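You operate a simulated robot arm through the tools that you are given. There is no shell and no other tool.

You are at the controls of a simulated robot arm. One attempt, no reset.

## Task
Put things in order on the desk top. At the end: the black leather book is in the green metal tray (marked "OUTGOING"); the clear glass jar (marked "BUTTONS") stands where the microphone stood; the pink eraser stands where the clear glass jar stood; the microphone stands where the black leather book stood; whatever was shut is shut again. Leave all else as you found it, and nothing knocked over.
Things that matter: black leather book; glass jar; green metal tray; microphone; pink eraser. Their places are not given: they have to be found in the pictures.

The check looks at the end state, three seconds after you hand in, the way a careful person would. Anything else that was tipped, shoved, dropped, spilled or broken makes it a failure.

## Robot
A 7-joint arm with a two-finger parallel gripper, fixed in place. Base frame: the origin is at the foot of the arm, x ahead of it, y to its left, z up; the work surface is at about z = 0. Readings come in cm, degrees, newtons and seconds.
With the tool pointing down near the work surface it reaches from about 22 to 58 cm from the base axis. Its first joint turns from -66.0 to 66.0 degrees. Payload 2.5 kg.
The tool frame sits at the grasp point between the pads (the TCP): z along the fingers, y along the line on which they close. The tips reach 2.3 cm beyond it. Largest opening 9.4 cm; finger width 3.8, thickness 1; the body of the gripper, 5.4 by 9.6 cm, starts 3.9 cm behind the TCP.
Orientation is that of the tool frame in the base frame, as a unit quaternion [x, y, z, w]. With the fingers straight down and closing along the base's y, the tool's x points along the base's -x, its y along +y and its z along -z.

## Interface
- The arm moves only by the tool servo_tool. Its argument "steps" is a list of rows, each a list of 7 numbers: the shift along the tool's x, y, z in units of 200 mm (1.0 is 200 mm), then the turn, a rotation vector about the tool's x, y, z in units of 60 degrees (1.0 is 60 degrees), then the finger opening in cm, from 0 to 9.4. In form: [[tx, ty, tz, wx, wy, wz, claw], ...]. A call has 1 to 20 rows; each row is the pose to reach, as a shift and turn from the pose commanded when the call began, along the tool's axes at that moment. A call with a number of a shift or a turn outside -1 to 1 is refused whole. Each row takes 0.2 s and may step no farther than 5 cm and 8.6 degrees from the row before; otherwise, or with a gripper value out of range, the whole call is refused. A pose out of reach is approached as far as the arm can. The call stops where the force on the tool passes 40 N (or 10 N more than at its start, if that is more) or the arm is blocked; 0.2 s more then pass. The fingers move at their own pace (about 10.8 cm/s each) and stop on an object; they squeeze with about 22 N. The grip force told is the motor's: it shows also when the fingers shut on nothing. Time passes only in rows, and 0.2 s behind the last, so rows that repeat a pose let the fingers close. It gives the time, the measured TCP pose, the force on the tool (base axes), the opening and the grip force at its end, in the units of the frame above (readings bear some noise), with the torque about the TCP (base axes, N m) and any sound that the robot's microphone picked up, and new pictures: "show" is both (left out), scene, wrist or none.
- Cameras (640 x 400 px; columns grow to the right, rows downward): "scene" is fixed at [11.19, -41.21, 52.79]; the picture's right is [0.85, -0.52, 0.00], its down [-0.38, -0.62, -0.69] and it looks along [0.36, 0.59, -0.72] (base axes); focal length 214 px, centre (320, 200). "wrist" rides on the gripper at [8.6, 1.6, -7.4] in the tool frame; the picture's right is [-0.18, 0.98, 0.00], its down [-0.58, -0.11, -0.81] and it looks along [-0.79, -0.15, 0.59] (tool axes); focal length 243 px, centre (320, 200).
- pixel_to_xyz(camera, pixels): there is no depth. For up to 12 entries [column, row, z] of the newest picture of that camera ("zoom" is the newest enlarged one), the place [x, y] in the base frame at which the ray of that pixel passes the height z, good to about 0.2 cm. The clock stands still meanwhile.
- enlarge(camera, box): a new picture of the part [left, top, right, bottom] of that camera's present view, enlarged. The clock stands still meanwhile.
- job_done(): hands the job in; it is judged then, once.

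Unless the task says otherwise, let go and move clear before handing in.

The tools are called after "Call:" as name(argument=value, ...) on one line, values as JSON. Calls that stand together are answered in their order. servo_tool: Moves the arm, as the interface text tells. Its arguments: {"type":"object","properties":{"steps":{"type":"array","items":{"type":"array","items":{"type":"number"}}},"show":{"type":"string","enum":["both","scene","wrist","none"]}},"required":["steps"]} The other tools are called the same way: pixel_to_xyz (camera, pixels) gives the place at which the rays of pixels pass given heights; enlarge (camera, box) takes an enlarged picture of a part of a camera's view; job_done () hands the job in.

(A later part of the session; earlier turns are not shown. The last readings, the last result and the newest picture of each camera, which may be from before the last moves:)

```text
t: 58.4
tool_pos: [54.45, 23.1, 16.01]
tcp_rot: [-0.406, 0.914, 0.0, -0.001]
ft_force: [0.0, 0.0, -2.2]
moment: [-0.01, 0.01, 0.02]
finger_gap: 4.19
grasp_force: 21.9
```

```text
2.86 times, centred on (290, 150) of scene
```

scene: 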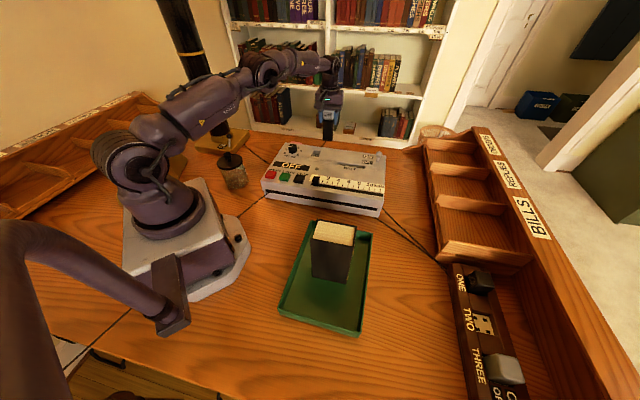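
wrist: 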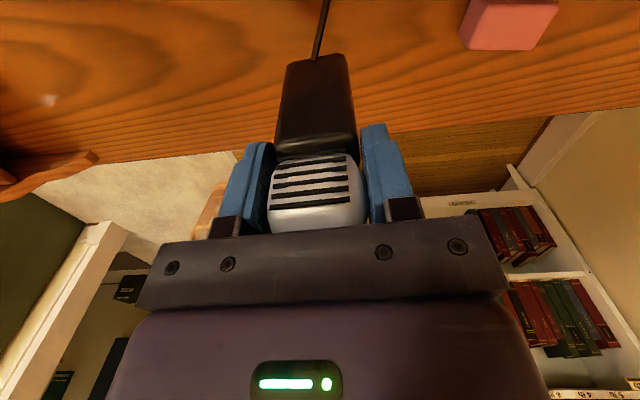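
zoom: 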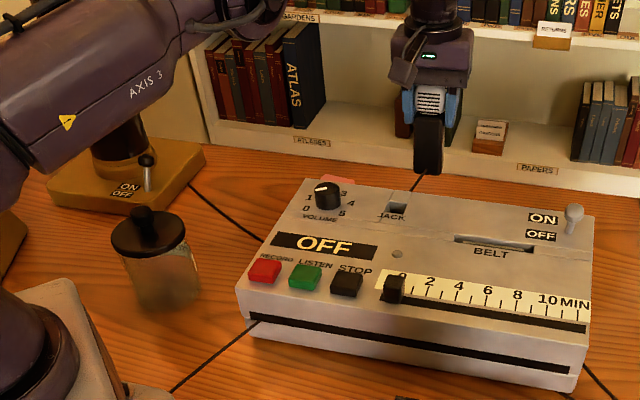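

The mic is above the book's old spot at (54.45, 23.1). I'll lower it to just above the desk.

Call:
servo_tool(steps=[[0, 0, 0.02, 0, 0, 0, 0], [0, 0, 0.06, 0, 0, 0, 0], [0, 0, 0.11, 0, 0, 0, 0], [0, 0, 0.16, 0, 0, 0, 0], [0, 0, 0.21, 0, 0, 0, 0], [0, 0, 0.26, 0, 0, 0, 0], [0, 0, 0.3, 0, 0, 0, 0], [0, 0, 0.31, 0, 0, 0, 0], [0, 0, 0.31, 0, 0, 0, 0]])

```text
t: 60.4
tool_pos: [54.63, 23.3, 9.68]
tcp_rot: [-0.405, 0.914, 0.0, 0.0]
ft_force: [-0.2, -0.3, -3.0]
moment: [0.01, 0.01, 0.01]
finger_gap: 4.16
grasp_force: 21.9
```

scene: 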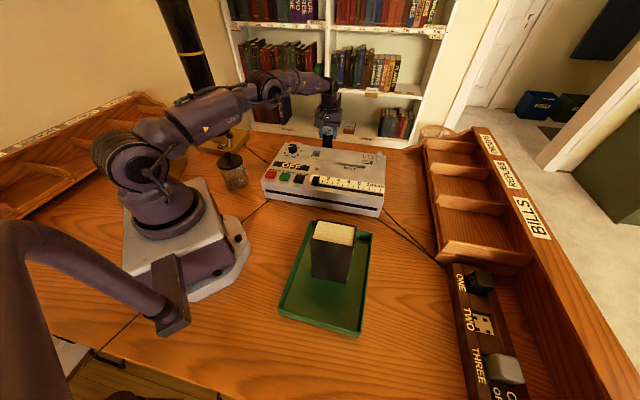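
wrist: 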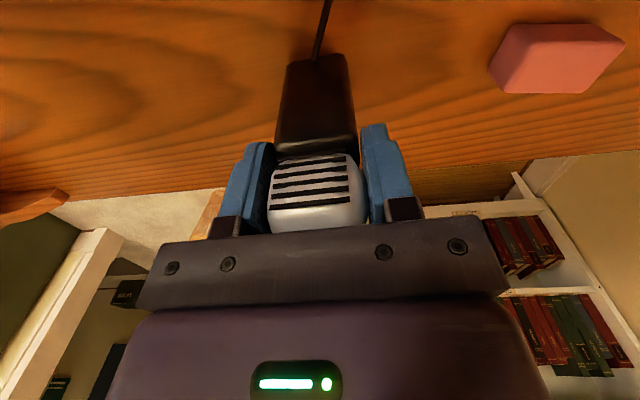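

The mic is still clear of the desk at z=9.68 (its grip height was about 9.1). I'll lower in half-millimetre steps and watch for touch.

Call:
servo_tool(steps=[[0, 0, 0.005, 0, 0, 0, 0], [0, 0, 0.01, 0, 0, 0, 0], [0, 0, 0.015, 0, 0, 0, 0], [0, 0, 0.02, 0, 0, 0, 0], [0, 0, 0.02, 0, 0, 0, 0]], show="none")

```text
t: 61.6
tool_pos: [54.33, 23.31, 9.44]
tcp_rot: [-0.406, 0.914, 0.0, 0.0]
ft_force: [0.3, -0.4, -1.9]
moment: [0.02, -0.03, 0.04]
finger_gap: 4.16
grasp_force: 21.8
```

Call:
servo_tool(steps=[[0, 0, 0.004, 0, 0, 0, 0], [0, 0, 0.008, 0, 0, 0, 0], [0, 0, 0.01, 0, 0, 0, 0], [0, 0, 0.01, 0, 0, 0, 0]], show="none")

```text
t: 62.6
tool_pos: [54.48, 23.36, 9.24]
tcp_rot: [-0.405, 0.914, -0.001, 0.0]
ft_force: [0.9, 0.3, -2.0]
moment: [0.0, 0.0, 0.0]
finger_gap: 4.19
grasp_force: 22.2
```

Call:
servo_tool(steps=[[0, 0, 0.003, 0, 0, 0, 0], [0, 0, 0.005, 0, 0, 0, 0], [0, 0, 0.005, 0, 0, 0, 0]], show="none")

```text
t: 63.4
tool_pos: [54.38, 23.39, 9.19]
tcp_rot: [-0.405, 0.914, 0.0, 0.001]
ft_force: [-4.0, -2.4, 8.1]
moment: [-0.23, 0.46, 0.03]
finger_gap: 4.17
grasp_force: 21.9
```

Touched down (8 N up). I'll ease up half a millimetre and open gently.

Call:
servo_tool(steps=[[0, 0, -0.002, 0, 0, 0, 0], [0, 0, -0.003, 0, 0, 0, 0], [0, 0, -0.003, 0, 0, 0, 0]], show="none")

```text
t: 64.2
tool_pos: [54.56, 23.35, 9.06]
tcp_rot: [-0.405, 0.914, 0.0, 0.0]
ft_force: [-4.9, -0.9, 17.3]
moment: [-0.23, 0.39, -0.05]
finger_gap: 4.2
grasp_force: 22.1
```

Call:
servo_tool(steps=[[0, 0, -0.003, 0, 0, 0, 0], [0, 0, -0.004, 0, 0, 0, 0], [0, 0, -0.004, 0, 0, 0, 0]], show="none")

```text
t: 65.0
tool_pos: [54.54, 23.19, 9.03]
tcp_rot: [-0.405, 0.914, 0.0, 0.001]
ft_force: [2.3, 2.9, 7.5]
moment: [0.29, -0.34, 0.04]
finger_gap: 4.16
grasp_force: 22.0
```

Call:
servo_tool(steps=[[0, 0, -0.002, 0, 0, 0, 0], [0, 0, -0.003, 0, 0, 0, 0], [0, 0, -0.003, 0, 0, 0, 0]], show="both")

Call:
enlarge(camera="scene", box=[280, 80, 370, 170])

```text
t: 65.8
tool_pos: [54.45, 23.23, 9.05]
tcp_rot: [-0.405, 0.914, 0.0, 0.0]
ft_force: [0.9, 2.1, 5.7]
moment: [0.23, -0.26, 0.06]
finger_gap: 4.21
grasp_force: 22.4
```

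scene: 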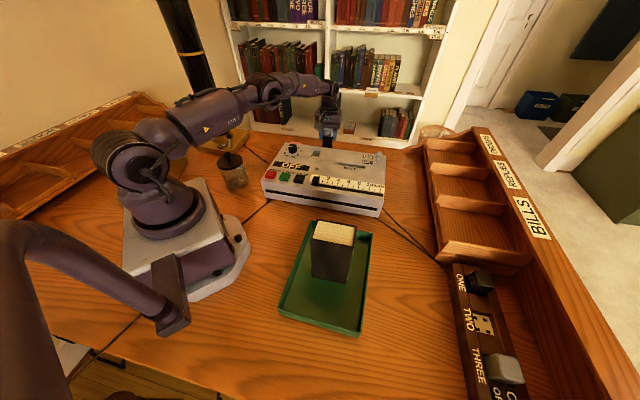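
wrist: 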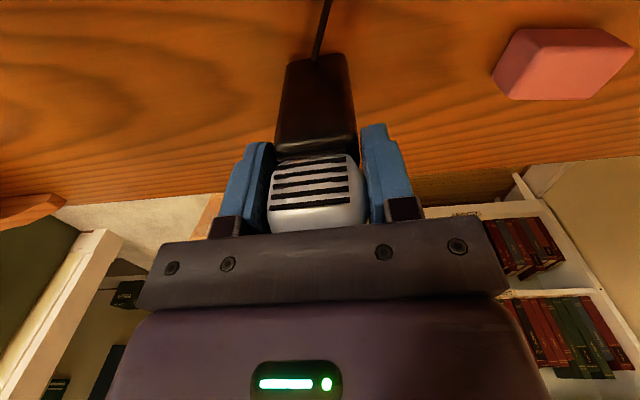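

```text
4.44 times, centred on (325, 125) of scene
```

zoom: 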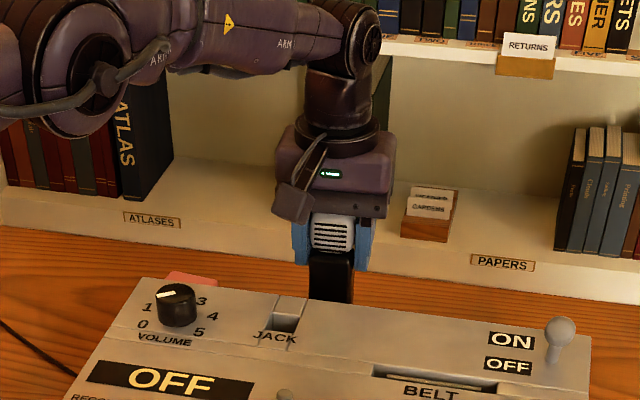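

Pressing is down to a few newtons and the mic is upright. I'll open the fingers gradually.

Call:
servo_tool(steps=[[0, 0, -0.001, 0, 0, 0, 4.4], [0, 0, -0.001, 0, 0, 0, 4.8], [0, 0, -0.001, 0, 0, 0, 5.6], [0, 0, -0.001, 0, 0, 0, 6.6], [0, 0, -0.001, 0, 0, 0, 8], [0, 0, -0.001, 0, 0, 0, 9.4], [0, 0, -0.001, 0, 0, 0, 9.4]])

```text
t: 67.4
tool_pos: [54.45, 23.24, 9.15]
tcp_rot: [-0.406, 0.914, 0.0, 0.001]
ft_force: [0.2, 0.0, 0.2]
moment: [-0.01, 0.01, 0.0]
finger_gap: 9.4
grasp_force: 0.0
```

scene: 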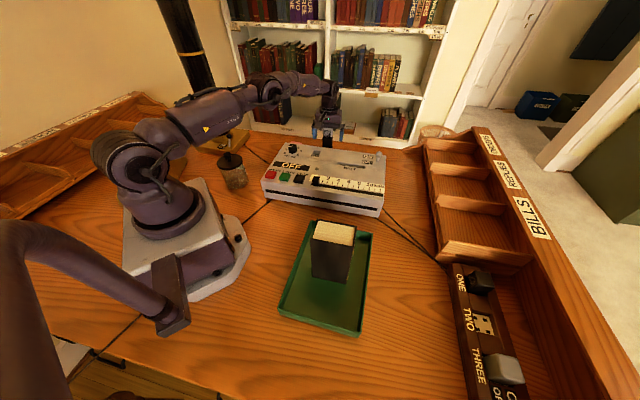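
wrist: 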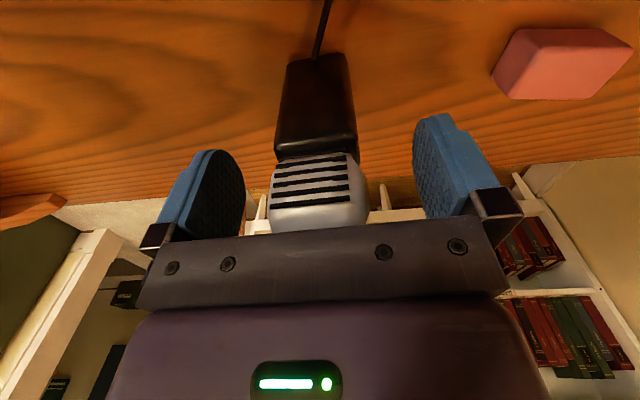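

The mic stands free between the open fingers. I'll rise straight up.

Call:
servo_tool(steps=[[0, 0, -0.03, 0, 0, 0, 9.4], [0, 0, -0.08, 0, 0, 0, 9.4], [0, 0, -0.15, 0, 0, 0, 9.4], [0, 0, -0.25, 0, 0, 0, 9.4], [0, 0, -0.37, 0, 0, 0, 9.4], [0, 0, -0.5, 0, 0, 0, 9.4], [0, 0, -0.65, 0, 0, 0, 9.4], [0, 0, -0.75, 0, 0, 0, 9.4], [0, 0, -0.75, 0, 0, 0, 9.4]])

Call:
enlarge(camera="scene", box=[280, 80, 370, 170])

```text
t: 69.4
tool_pos: [54.67, 23.32, 24.27]
tcp_rot: [-0.406, 0.914, 0.0, 0.0]
ft_force: [0.4, 0.1, 0.3]
moment: [0.03, 0.02, -0.03]
finger_gap: 9.39
grasp_force: 0.1
```

scene: 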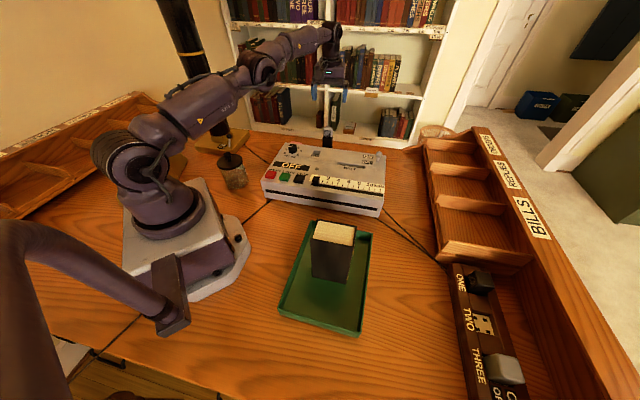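
wrist: 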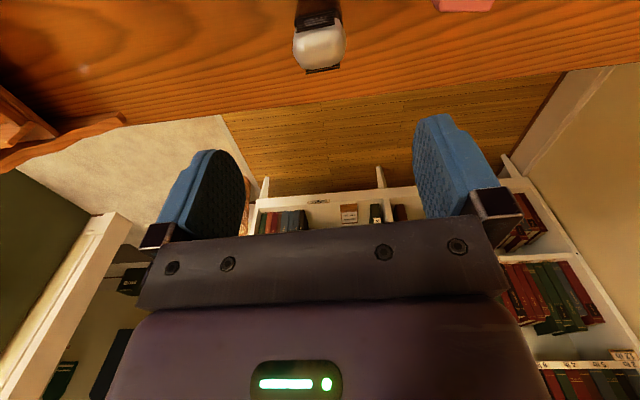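

```text
4.44 times, centred on (325, 125) of scene
```

zoom: 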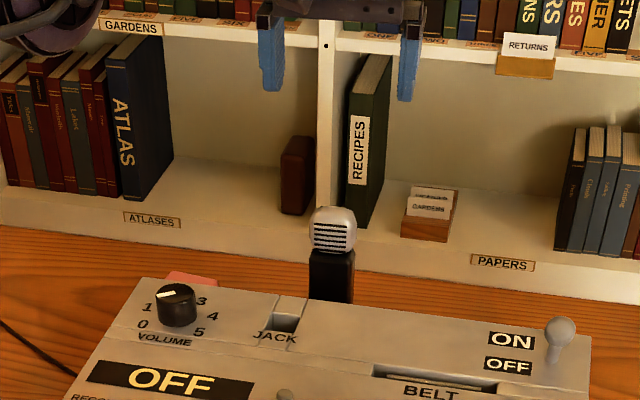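

The mic now stands where the book stood. Next I go to the jar: travel back at safe height in two legs.

Call:
servo_tool(steps=[[0.06, 0.07, -0.02, 0, 0, 0, 9.4], [0.17, 0.2, -0.04, 0, 0, 0, 9.4], [0.29, 0.34, -0.04, 0, 0, 0, 9.4], [0.41, 0.48, -0.04, 0, 0, 0, 9.4], [0.53, 0.62, -0.04, 0, 0, 0, 9.4], [0.6, 0.71, -0.04, 0, 0, 0, 9.4], [0.622, 0.735, -0.04, 0, 0, 0, 9.4]], show="none")

Call:
servo_tool(steps=[[0.06, 0.07, 0, 0, 0, -0.02, 9.4], [0.17, 0.2, 0, 0, 0, -0.05, 9.4], [0.29, 0.34, 0, 0, 0, -0.08, 9.4], [0.41, 0.48, 0, 0, 0, -0.1, 9.4], [0.53, 0.62, 0, 0, 0, -0.12, 9.4], [0.6, 0.71, 0, 0, 0, -0.13, 9.4], [0.622, 0.735, 0, 0, 0, -0.133, 9.4], [0.622, 0.735, 0, 0, 0, -0.133, 9.4]])

```text
t: 71.0
tool_pos: [35.22, 23.81, 25.09]
tcp_rot: [-0.405, 0.914, 0.001, 0.001]
ft_force: [-0.2, 0.0, -0.8]
moment: [-0.01, -0.03, 0.0]
finger_gap: 9.41
grasp_force: 0.0
```

```text
t: 72.8
tool_pos: [15.96, 24.54, 25.11]
tcp_rot: [-0.468, 0.884, 0.0, 0.0]
ft_force: [0.0, -0.2, -0.1]
moment: [0.03, 0.0, 0.0]
finger_gap: 9.41
grasp_force: 0.0
```

scene: 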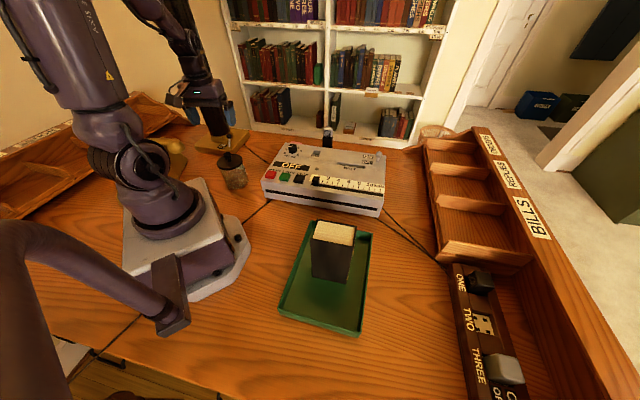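
wrist: 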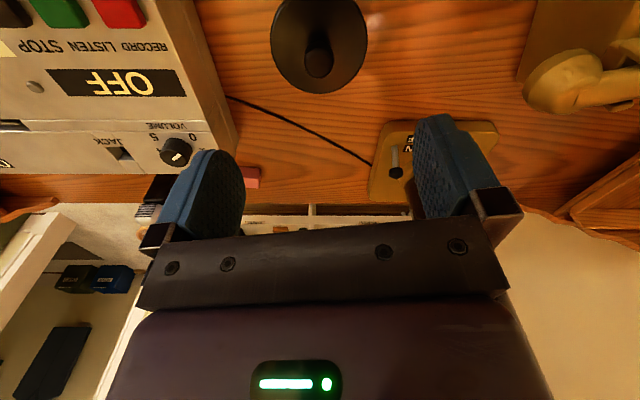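

The lid is visible at wrist (318,43) with the knob at (319,62). I'll measure the lid rim and knob from here.

Call:
enlarge(camera="wrist", box=[250, 0, 390, 110])

Call:
pixel_to_xyz(camera="wrist", pixels=[[270, 40, 9.4], [368, 38, 9.4], [320, 93.5, 9.4], [270, 40, 9], [368, 38, 9], [320, 93.5, 9], [319, 62, 12.2], [319, 62, 12.6], [319, 62, 11.8]])

```text
3.64 times, centred on (320, 55) of wrist
```

zoom: 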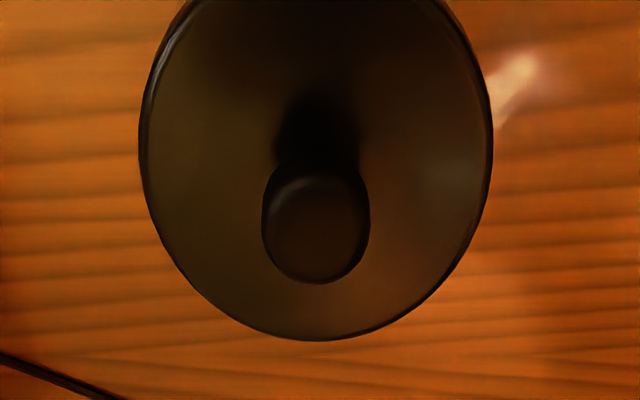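

```text
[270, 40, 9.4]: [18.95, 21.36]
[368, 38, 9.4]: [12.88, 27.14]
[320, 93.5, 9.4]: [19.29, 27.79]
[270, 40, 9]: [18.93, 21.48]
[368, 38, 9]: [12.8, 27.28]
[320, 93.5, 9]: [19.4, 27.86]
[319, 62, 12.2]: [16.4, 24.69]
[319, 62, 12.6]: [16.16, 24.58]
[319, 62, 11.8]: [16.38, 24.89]
```

The lid centre comes to (16.2, 24.6) with diameter about 8.3, so only about 0.5 cm spare on each side. I'll descend to z=13 first and check the alignment.

Call:
servo_tool(steps=[[-0.009, -0.008, 0.08, 0, 0, 0, 9.4], [-0.009, -0.008, 0.18, 0, 0, 0, 9.4], [-0.009, -0.008, 0.3, 0, 0, 0, 9.4], [-0.009, -0.008, 0.42, 0, 0, 0, 9.4], [-0.009, -0.008, 0.52, 0, 0, 0, 9.4], [-0.009, -0.008, 0.59, 0, 0, 0, 9.4], [-0.009, -0.008, 0.605, 0, 0, 0, 9.4], [-0.009, -0.008, 0.605, 0, 0, 0, 9.4]])

Call:
enlarge(camera="scene", box=[180, 90, 290, 200])

Call:
enlarge(camera="wrist", box=[140, 60, 520, 260])

```text
t: 74.6
tool_pos: [16.17, 24.53, 12.9]
tcp_rot: [-0.468, 0.884, 0.0, 0.0]
ft_force: [0.3, -0.7, 0.4]
moment: [0.0, 0.03, 0.03]
finger_gap: 9.4
grasp_force: 0.0
```

scene: 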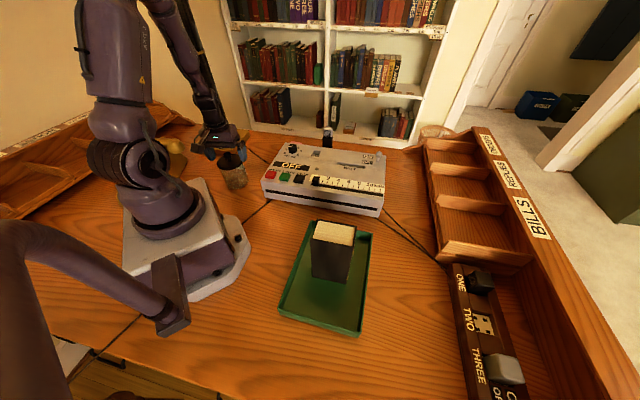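
wrist: 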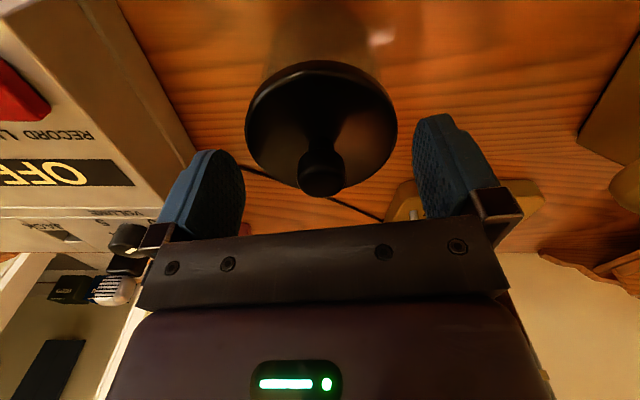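

```text
3.64 times, centred on (235, 145) of scene
```

zoom: 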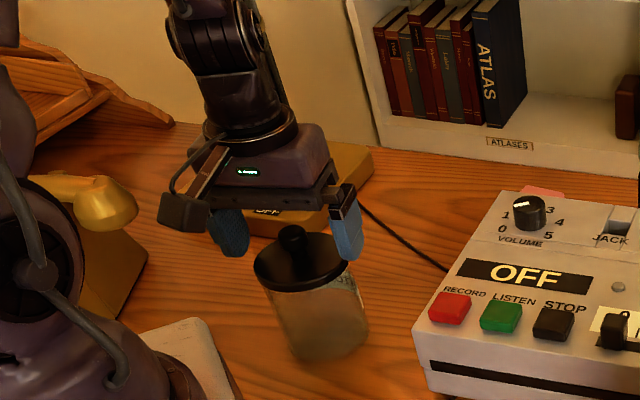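

```text
1.68 times, centred on (330, 160) of wrist
```

zoom: 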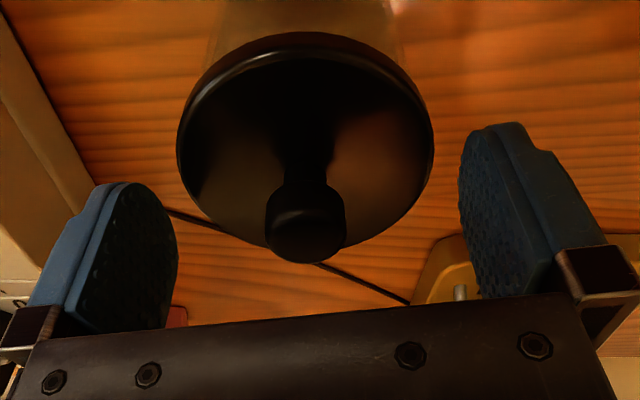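

I'll compute the lid's centre across the closing direction.

Call:
pixel_to_xyz(camera="wrist", pixels=[[245.5, 128, 9.2], [397.5, 128, 9.2], [321, 61, 8.5], [321, 178, 12.3], [300, 192, 9.4], [345, 191, 9.4]])

```text
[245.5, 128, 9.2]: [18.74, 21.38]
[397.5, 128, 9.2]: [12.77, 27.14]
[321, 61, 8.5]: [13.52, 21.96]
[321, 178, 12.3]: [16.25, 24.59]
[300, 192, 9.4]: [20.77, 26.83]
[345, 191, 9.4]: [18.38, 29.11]
```

Well centred (knob at (16.25, 24.59)). I'll descend slowly so the fingers pass the lid, down to z=8.9.

Call:
servo_tool(steps=[[0, 0, 0.03, 0, 0, 0, 9.4], [0, 0, 0.06, 0, 0, 0, 9.4], [0, 0, 0.09, 0, 0, 0, 9.4], [0, 0, 0.12, 0, 0, 0, 9.4], [0, 0, 0.15, 0, 0, 0, 9.4], [0, 0, 0.18, 0, 0, 0, 9.4], [0, 0, 0.2, 0, 0, 0, 9.4], [0, 0, 0.2, 0, 0, 0, 9.4]])

Call:
enlarge(camera="scene", box=[180, 90, 290, 200])

```text
t: 76.4
tool_pos: [16.23, 24.6, 9.02]
tcp_rot: [-0.468, 0.884, 0.0, 0.0]
ft_force: [0.2, 0.2, 0.7]
moment: [0.01, 0.01, 0.01]
finger_gap: 9.41
grasp_force: 0.0
```

scene: 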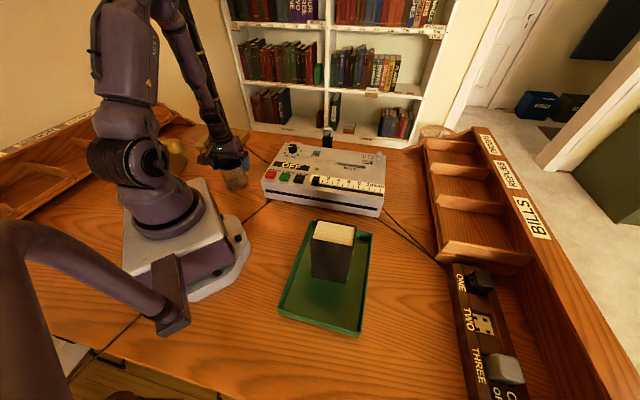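
wrist: 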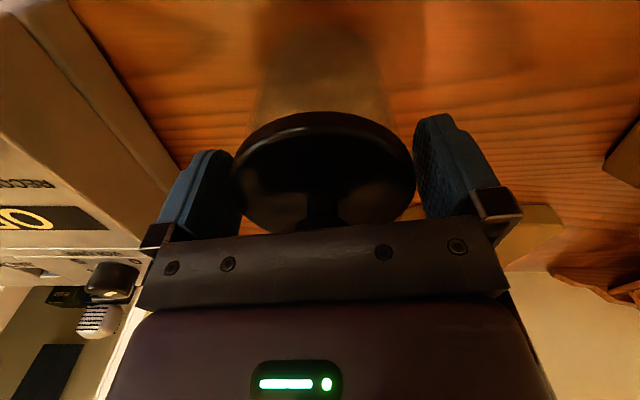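

```text
3.64 times, centred on (235, 145) of scene
```

zoom: 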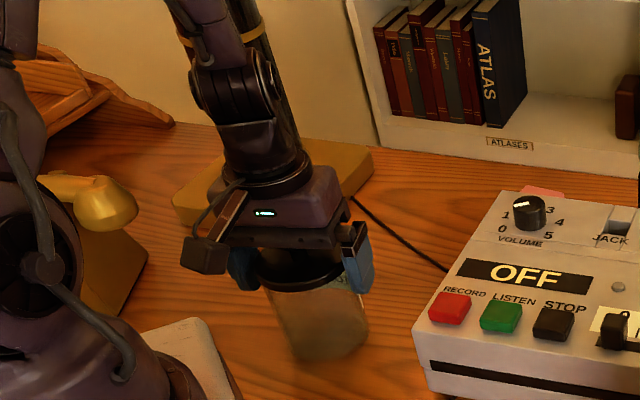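

The fingers are astride the lid, with no contact. I'll close gently on the rim.

Call:
servo_tool(steps=[[0, 0, 0, 0, 0, 0, 8.9], [0, 0, 0, 0, 0, 0, 8.5], [0, 0, 0, 0, 0, 0, 8.2], [0, 0, 0, 0, 0, 0, 7.9], [0, 0, 0, 0, 0, 0, 7.5], [0, 0, 0, 0, 0, 0, 6.5], [0, 0, 0, 0, 0, 0, 6], [0, 0, 0, 0, 0, 0, 6]])

```text
t: 78.2
tool_pos: [16.23, 24.53, 8.93]
tcp_rot: [-0.468, 0.884, 0.0, 0.0]
ft_force: [-0.3, 0.5, 0.0]
moment: [0.05, 0.04, -0.03]
finger_gap: 8.16
grasp_force: 22.5
heard: snap
```

scene: 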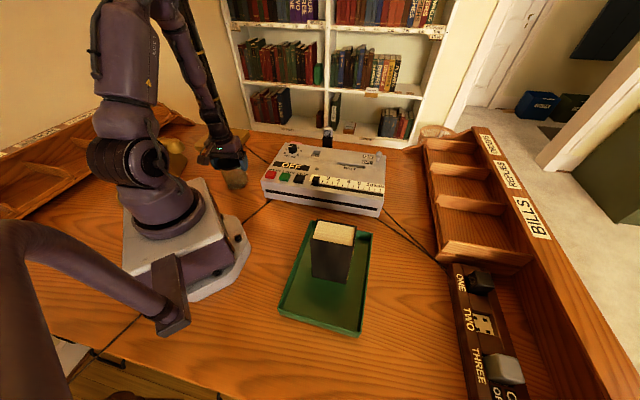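
wrist: 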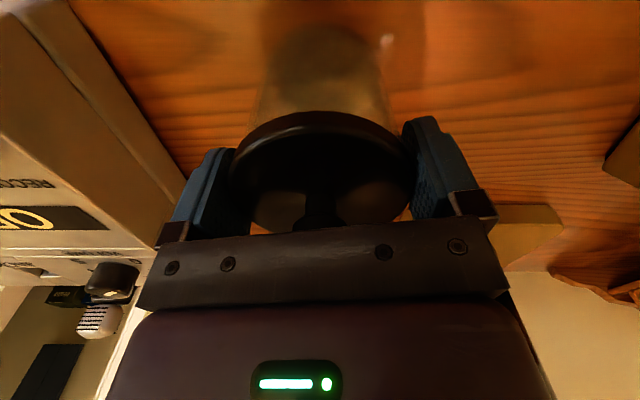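

A "snap" was heard as the pads gripped the lid; it may have unlatched. I'll inspect closely before lifting.

Call:
enlarge(camera="wrist", box=[180, 0, 480, 240])

Call:
enlarge(camera="scene", box=[200, 120, 270, 200])

```text
1.67 times, centred on (330, 120) of wrist
```

zoom: 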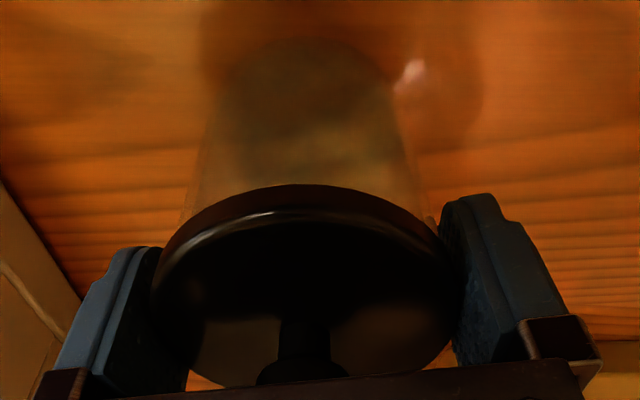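

```text
5.00 times, centred on (235, 160) of scene
```

zoom: 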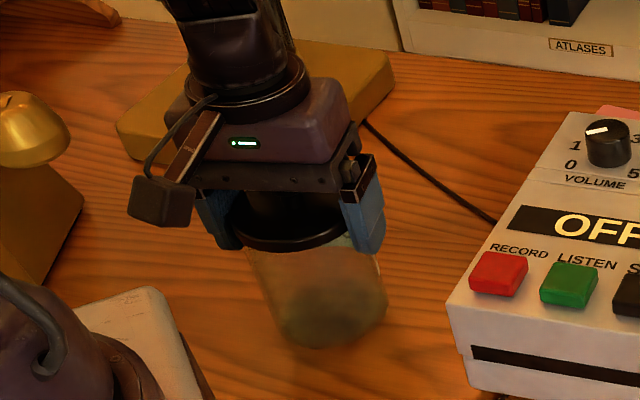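

The jar looks intact. I'll lift just 3 mm to learn whether the whole jar or only the lid follows.

Call:
servo_tool(steps=[[0, 0, -0.005, 0, 0, 0, 6], [0, 0, -0.01, 0, 0, 0, 6], [0, 0, -0.015, 0, 0, 0, 6], [0, 0, -0.02, 0, 0, 0, 6], [0, 0, -0.02, 0, 0, 0, 6]])

Call:
enlarge(camera="wrist", box=[180, 0, 480, 240])

Call:
enlarge(camera="scene", box=[200, 120, 270, 200])

```text
t: 79.4
tool_pos: [16.35, 24.6, 9.31]
tcp_rot: [-0.468, 0.884, 0.0, 0.0]
ft_force: [-0.5, -0.3, -0.2]
moment: [-0.03, 0.02, -0.03]
finger_gap: 8.13
grasp_force: 22.1
```

scene: 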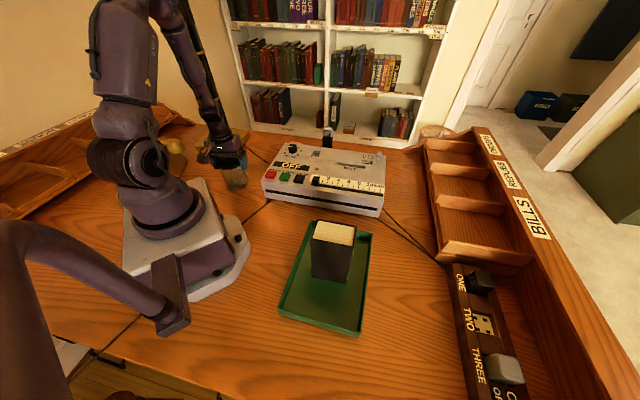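
wrist: 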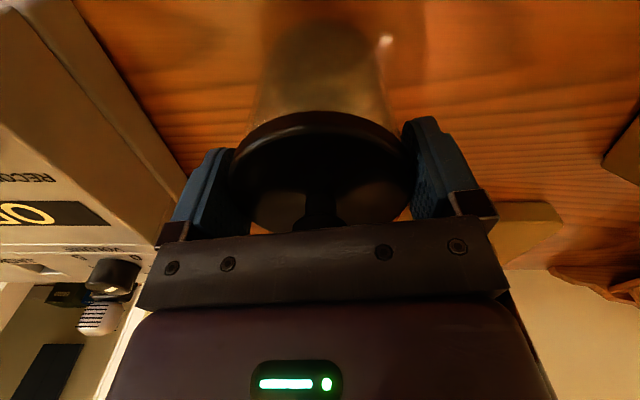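

```text
1.67 times, centred on (330, 120) of wrist
```

zoom: 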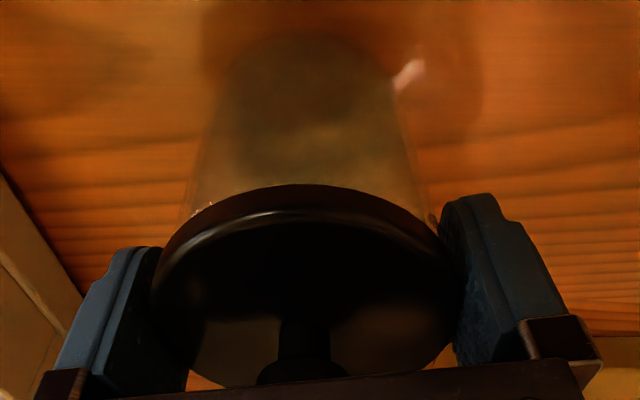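

```text
5.00 times, centred on (235, 160) of scene
```

zoom: 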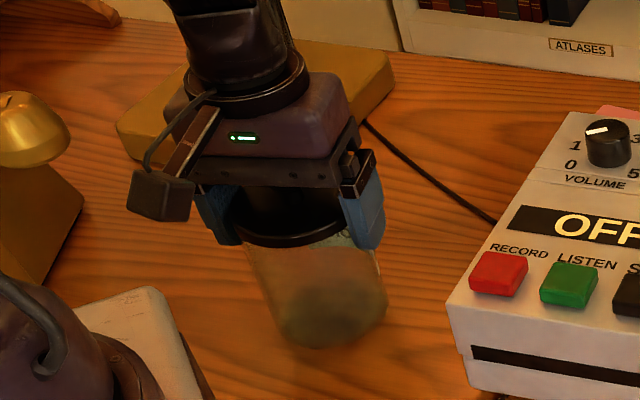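

Only the lid follows: the reading is about 0.2 N and the jar stays put, so the snap was the lid coming loose. I'll set it back down and regrip by the knob, since that lets me park the lid low on the desk.

Call:
servo_tool(steps=[[0, 0, 0.005, 0, 0, 0, 6], [0, 0, 0.01, 0, 0, 0, 6], [0, 0, 0.015, 0, 0, 0, 6], [0, 0, 0.018, 0, 0, 0, 6], [0, 0, 0.018, 0, 0, 0, 6]], show="none")

```text
t: 80.6
tool_pos: [16.42, 24.62, 8.87]
tcp_rot: [-0.468, 0.884, 0.0, 0.0]
ft_force: [-3.2, -0.5, 12.1]
moment: [-0.26, -0.34, -0.07]
finger_gap: 8.17
grasp_force: 22.4
```

The lid is back in contact (12 N). I'll open and rise above the knob, then check how it sits.

Call:
servo_tool(steps=[[0, 0, -0.002, 0, 0, 0, 6], [0, 0, -0.002, 0, 0, 0, 8.3], [0, 0, -0.002, 0, 0, 0, 8.6], [0, 0, -0.002, 0, 0, 0, 9.0], [0, 0, -0.002, 0, 0, 0, 9.4], [0, 0, -0.002, 0, 0, 0, 9.4], [0, 0, -0.05, 0, 0, 0, 9.4], [0, 0, -0.12, 0, 0, 0, 9.4], [0, 0, -0.2, 0, 0, 0, 9.4], [0, 0, -0.3, 0, 0, 0, 9.4], [0, 0, -0.4, 0, 0, 0, 9.4], [0, 0, -0.4, 0, 0, 0, 9.4]])

Call:
enlarge(camera="wrist", box=[220, 0, 420, 160])

Call:
enlarge(camera="scene", box=[200, 120, 270, 200])

```text
t: 83.2
tool_pos: [16.18, 24.62, 16.9]
tcp_rot: [-0.468, 0.884, 0.0, 0.0]
ft_force: [0.3, -0.5, 0.3]
moment: [0.02, -0.02, -0.01]
finger_gap: 9.39
grasp_force: 0.1
heard: snap
```

scene: 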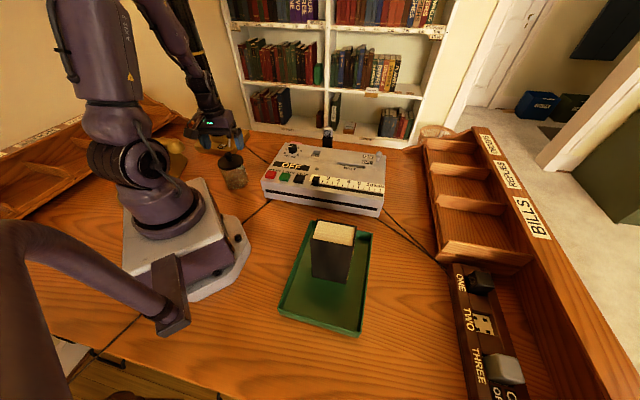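
wrist: 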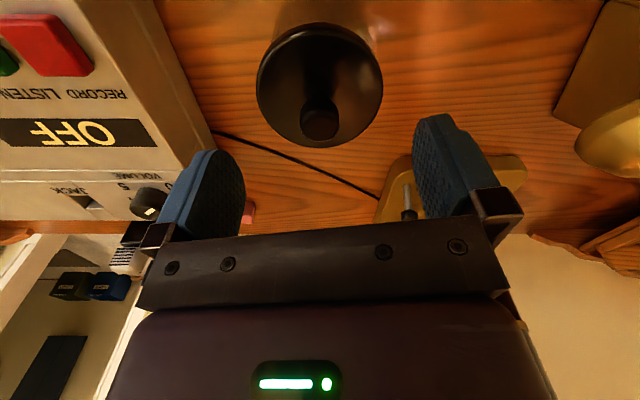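

```text
2.50 times, centred on (320, 80) of wrist
```

zoom: 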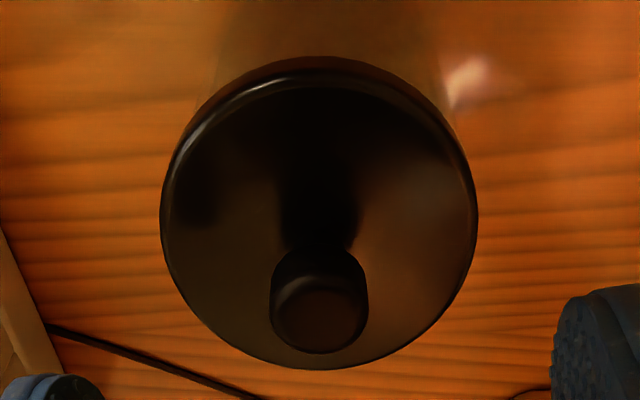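

```text
5.00 times, centred on (235, 160) of scene
```

zoom: 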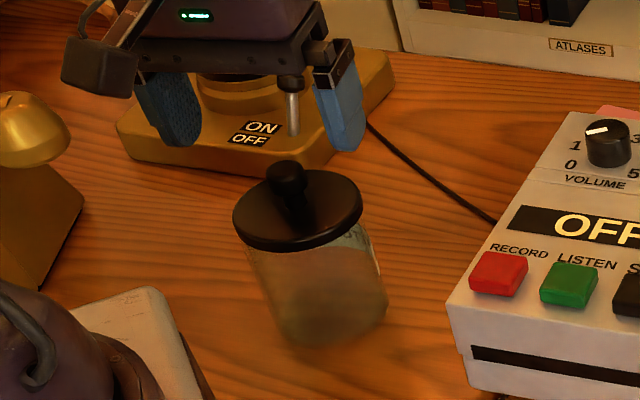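

A second snap came as the lid was released in place, so it has shut again and looks properly seated. I'll locate the knob exactly for a knob grip.

Call:
pixel_to_xyz(camera="wrist", pixels=[[319.6, 122.8, 12.3], [319.6, 122.8, 12], [256, 86, 9.2], [383.2, 86, 9.2], [320, 148, 9.4], [300.4, 118, 12], [339.2, 118, 12], [320, 22.5, 8.3]])

Call:
pixel_to_xyz(camera="scene", pixels=[[229, 152.5, 12.3], [229, 154.5, 12.3], [228.8, 162, 9.4], [218, 162, 9.4], [244.5, 160, 9.4], [235, 188.5, 0], [248.5, 181, 0]])

```text
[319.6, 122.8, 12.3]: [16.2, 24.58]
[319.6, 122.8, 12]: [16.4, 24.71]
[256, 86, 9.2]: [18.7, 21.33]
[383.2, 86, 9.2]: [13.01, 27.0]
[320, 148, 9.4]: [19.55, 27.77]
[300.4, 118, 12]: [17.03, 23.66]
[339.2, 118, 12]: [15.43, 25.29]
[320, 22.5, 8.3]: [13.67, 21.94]
```

```text
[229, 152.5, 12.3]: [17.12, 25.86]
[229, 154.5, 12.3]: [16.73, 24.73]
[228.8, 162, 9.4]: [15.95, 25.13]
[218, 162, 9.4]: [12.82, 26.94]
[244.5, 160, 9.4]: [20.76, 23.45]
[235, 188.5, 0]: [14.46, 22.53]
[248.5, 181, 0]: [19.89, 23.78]
```

The knob is centred at (16.2, 24.6), directly under the gripper. I'll narrow the fingers, descend to z≈12.2 (tips just above the lid) and grip the knob.

Call:
servo_tool(steps=[[0, 0, 0, 0, 0, 0, 6], [0, 0, 0.03, 0, 0, 0, 5], [0, 0, 0.08, 0, 0, 0, 5], [0, 0, 0.13, 0, 0, 0, 5], [0, 0, 0.18, 0, 0, 0, 5], [0, 0, 0.22, 0, 0, 0, 5], [0, 0, 0.233, 0, 0, 0, 5], [0, 0, 0.233, 0, 0, 0, 5]])

Call:
enlarge(camera="scene", box=[200, 120, 270, 200])

```text
t: 85.0
tool_pos: [16.21, 24.58, 12.24]
tcp_rot: [-0.468, 0.884, 0.0, 0.0]
ft_force: [0.3, 0.2, 0.4]
moment: [0.03, 0.0, -0.01]
finger_gap: 5.0
grasp_force: 0.0
```

scene: 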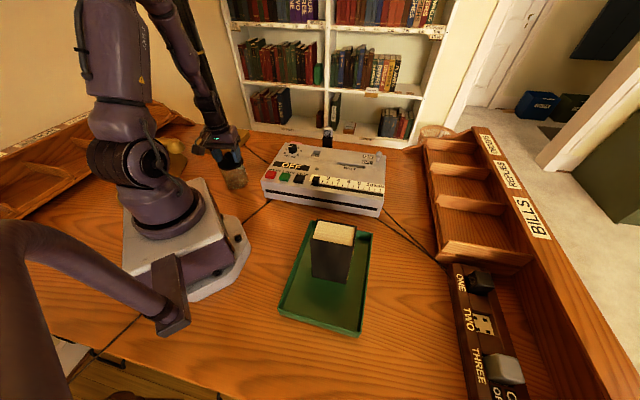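
wrist: 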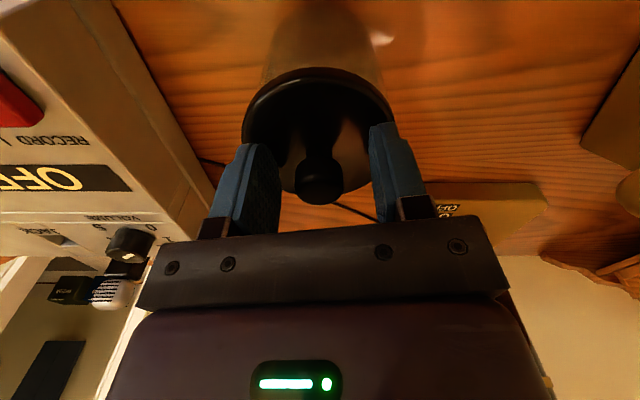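

```text
5.00 times, centred on (235, 160) of scene
```

zoom: 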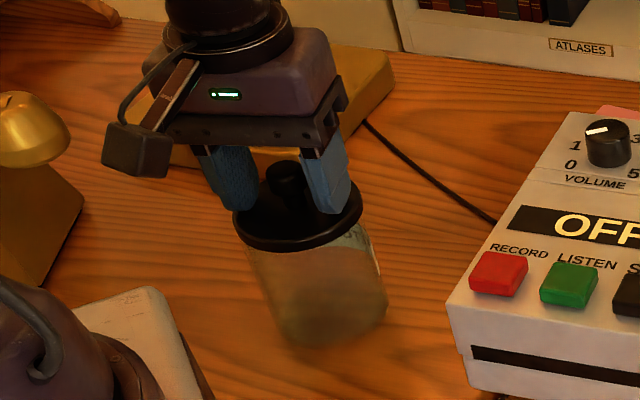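

The fingers bracket the knob, tips just above the lid. Closing now.

Call:
servo_tool(steps=[[0, 0, 0, 0, 0, 0, 4], [0, 0, 0, 0, 0, 0, 3.2], [0, 0, 0, 0, 0, 0, 2.6], [0, 0, 0, 0, 0, 0, 2.2], [0, 0, 0, 0, 0, 0, 1.8], [0, 0, 0, 0, 0, 0, 0.5], [0, 0, 0, 0, 0, 0, 0], [0, 0, 0, 0, 0, 0, 0]])

```text
t: 86.8
tool_pos: [16.27, 24.49, 12.27]
tcp_rot: [-0.468, 0.884, -0.001, 0.0]
ft_force: [0.0, -0.7, -0.7]
moment: [-0.04, -0.02, -0.02]
finger_gap: 2.23
grasp_force: 21.9
heard: snap
```

scene: 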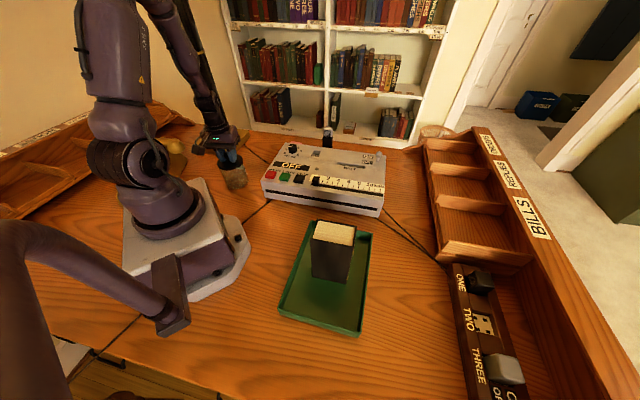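
wrist: 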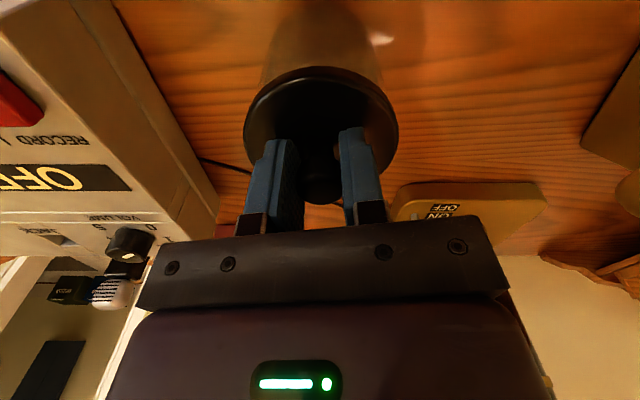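

Gripped the knob at 2.23 cm; the lid unlatches whenever it is held. I'll check the parking area for the lid near (21,34): lamp base corners and the cable.

Call:
pixel_to_xyz(camera="scene", pixels=[[244, 145, 0], [270, 164, 0], [231, 156, 0], [251, 138, 0], [196, 150, 0], [237, 160, 0], [256, 154, 0], [250, 160, 0], [255, 150, 0]])

Call:
enlarge(camera="scene", box=[180, 110, 300, 200])

```text
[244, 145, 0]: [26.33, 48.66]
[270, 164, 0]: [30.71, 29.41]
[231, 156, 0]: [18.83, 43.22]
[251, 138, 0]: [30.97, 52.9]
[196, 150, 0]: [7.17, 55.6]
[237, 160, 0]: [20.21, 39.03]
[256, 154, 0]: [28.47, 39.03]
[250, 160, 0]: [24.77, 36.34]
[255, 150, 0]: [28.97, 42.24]
```

```text
4.44 times, centred on (240, 155) of scene
```

zoom: 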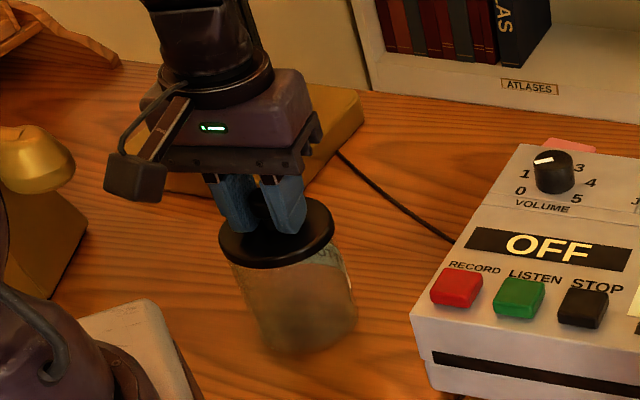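

The parking place (21.5, 34) is clear. I'll lift the lid straight up 5 cm.

Call:
servo_tool(steps=[[0, 0, -0.01, 0, 0, 0, 0], [0, 0, -0.03, 0, 0, 0, 0], [0, 0, -0.06, 0, 0, 0, 0], [0, 0, -0.1, 0, 0, 0, 0], [0, 0, -0.14, 0, 0, 0, 0], [0, 0, -0.18, 0, 0, 0, 0], [0, 0, -0.22, 0, 0, 0, 0], [0, 0, -0.25, 0, 0, 0, 0], [0, 0, -0.25, 0, 0, 0, 0]])

Call:
enlarge(camera="scene", box=[180, 110, 300, 200])

Call:
enlarge(camera="wrist", box=[200, 0, 450, 220])

```text
t: 88.8
tool_pos: [16.14, 24.67, 17.22]
tcp_rot: [-0.468, 0.884, 0.0, 0.0]
ft_force: [0.5, -0.5, -0.7]
moment: [-0.03, -0.01, -0.02]
finger_gap: 2.25
grasp_force: 21.6
```

scene: 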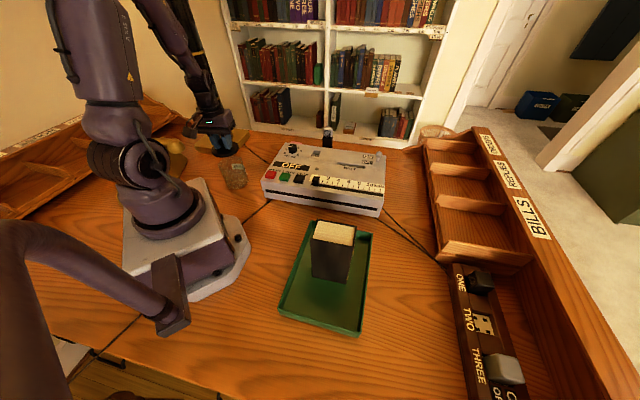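
wrist: 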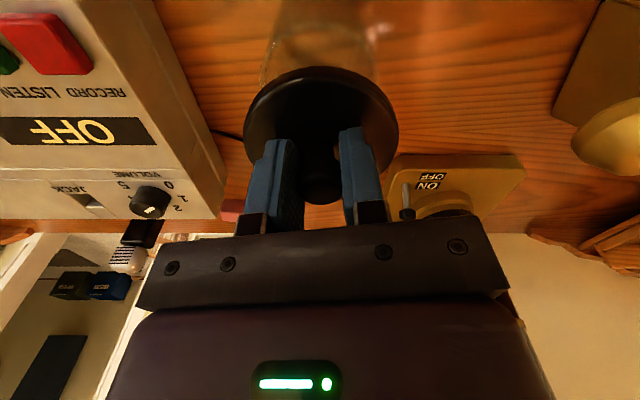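

```text
4.44 times, centred on (240, 155) of scene
```

zoom: 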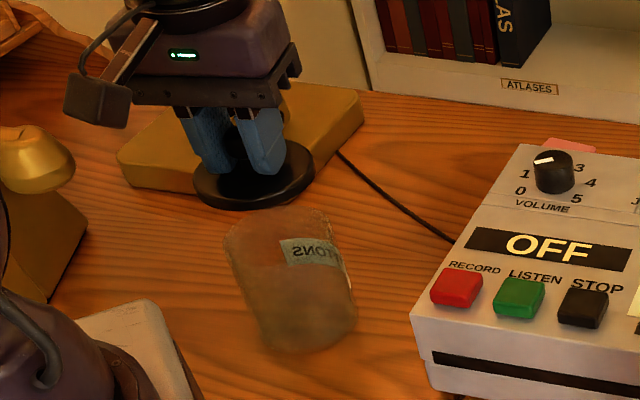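

```text
1.82 times, centred on (325, 110) of wrist
```

zoom: 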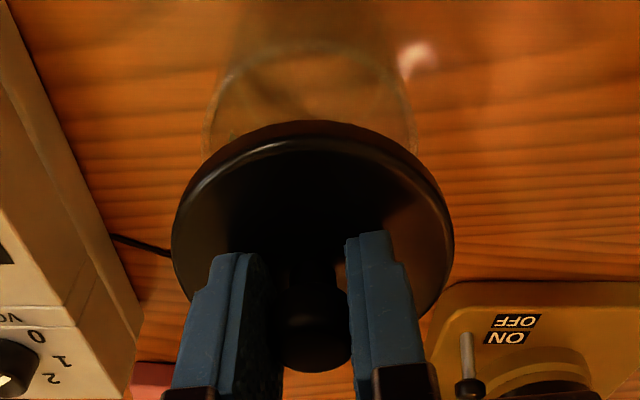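

The lid is off and the glass jar stays put. I'll carry the lid to the parking place and lower it.

Call:
servo_tool(steps=[[-0.03, 0.003, 0, 0, 0, 0, 0], [-0.09, 0.008, 0, 0, 0, 0, 0], [-0.17, 0.014, 0, 0, 0, 0, 0], [-0.25, 0.021, 0, 0, 0, 0, 0], [-0.33, 0.028, 0, 0, 0, 0, 0], [-0.41, 0.034, 0, 0, 0, 0, 0], [-0.48, 0.04, 0, 0, 0, 0, 0], [-0.52, 0.044, 0, 0, 0, 0, 0], [-0.538, 0.045, 0, 0, 0, 0, 0], [-0.538, 0.045, 0, 0, 0, 0, 0]])

```text
t: 91.0
tool_pos: [21.52, 33.93, 17.26]
tcp_rot: [-0.468, 0.884, 0.0, 0.0]
ft_force: [0.1, -0.7, 0.1]
moment: [0.01, -0.05, 0.02]
finger_gap: 2.22
grasp_force: 22.5
```

scene: 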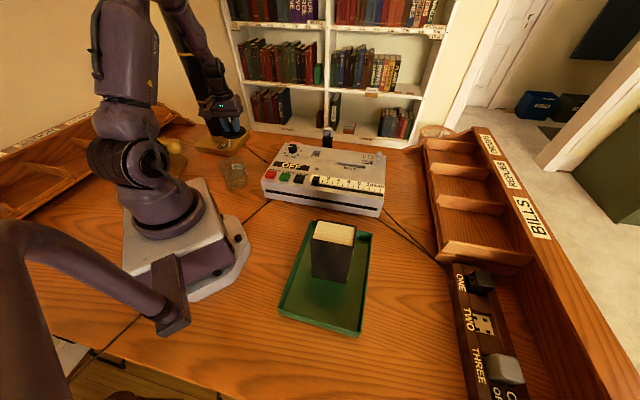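
wrist: 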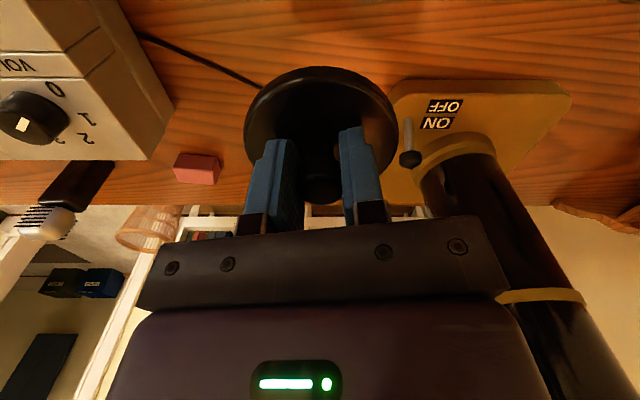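

Here the wrist camera would hang over the open jar as I lower. I'll turn the hand to 20° yaw first, so the camera swings clear, then lower.

Call:
servo_tool(steps=[[0, 0, 0, 0, 0, 0.03, 0], [0, 0, 0, 0, 0, 0.09, 0], [0, 0, 0, 0, 0, 0.16, 0], [0, 0, 0, 0, 0, 0.24, 0], [0, 0, 0, 0, 0, 0.32, 0], [0, 0, 0, 0, 0, 0.4, 0], [0, 0, 0, 0, 0, 0.48, 0], [0, 0, 0, 0, 0, 0.55, 0], [0, 0, 0, 0, 0, 0.6, 0], [0, 0, 0.05, 0, 0, 0.6, 0], [0, 0, 0.11, 0, 0, 0.6, 0], [0, 0, 0.18, 0, 0, 0.6, 0], [0, 0, 0.25, 0, 0, 0.6, 0], [0, 0, 0.32, 0, 0, 0.6, 0], [0, 0, 0.39, 0, 0, 0.6, 0], [0, 0, 0.46, 0, 0, 0.6, 0], [0, 0, 0.52, 0, 0, 0.6, 0], [0, 0, 0.56, 0, 0, 0.6, 0], [0, 0, 0.56, 0, 0, 0.6, 0]])

Call:
enlarge(camera="scene", box=[180, 110, 300, 200])

```text
t: 95.0
tool_pos: [21.66, 34.01, 6.16]
tcp_rot: [-0.172, 0.985, 0.0, 0.0]
ft_force: [-0.5, 0.3, -0.2]
moment: [-0.01, 0.01, -0.02]
finger_gap: 2.2
grasp_force: 22.2
```

scene: 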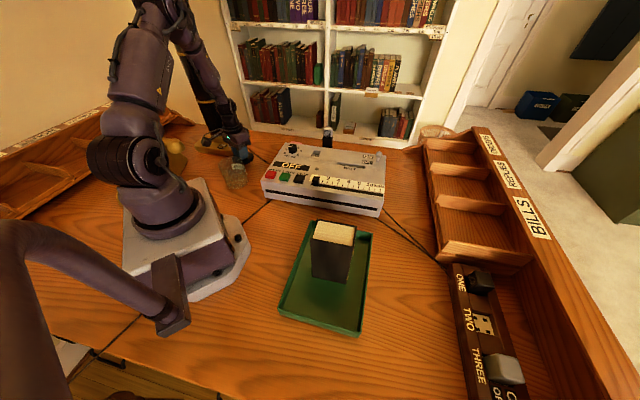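
wrist: 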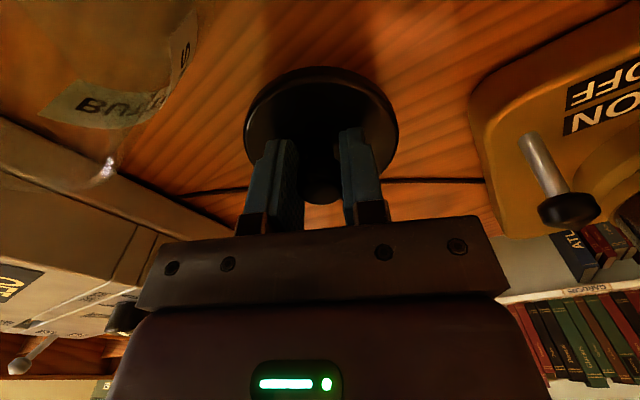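

```text
4.44 times, centred on (240, 155) of scene
```

zoom: 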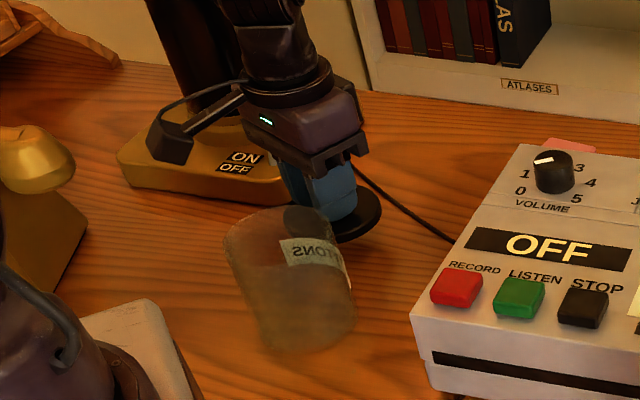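

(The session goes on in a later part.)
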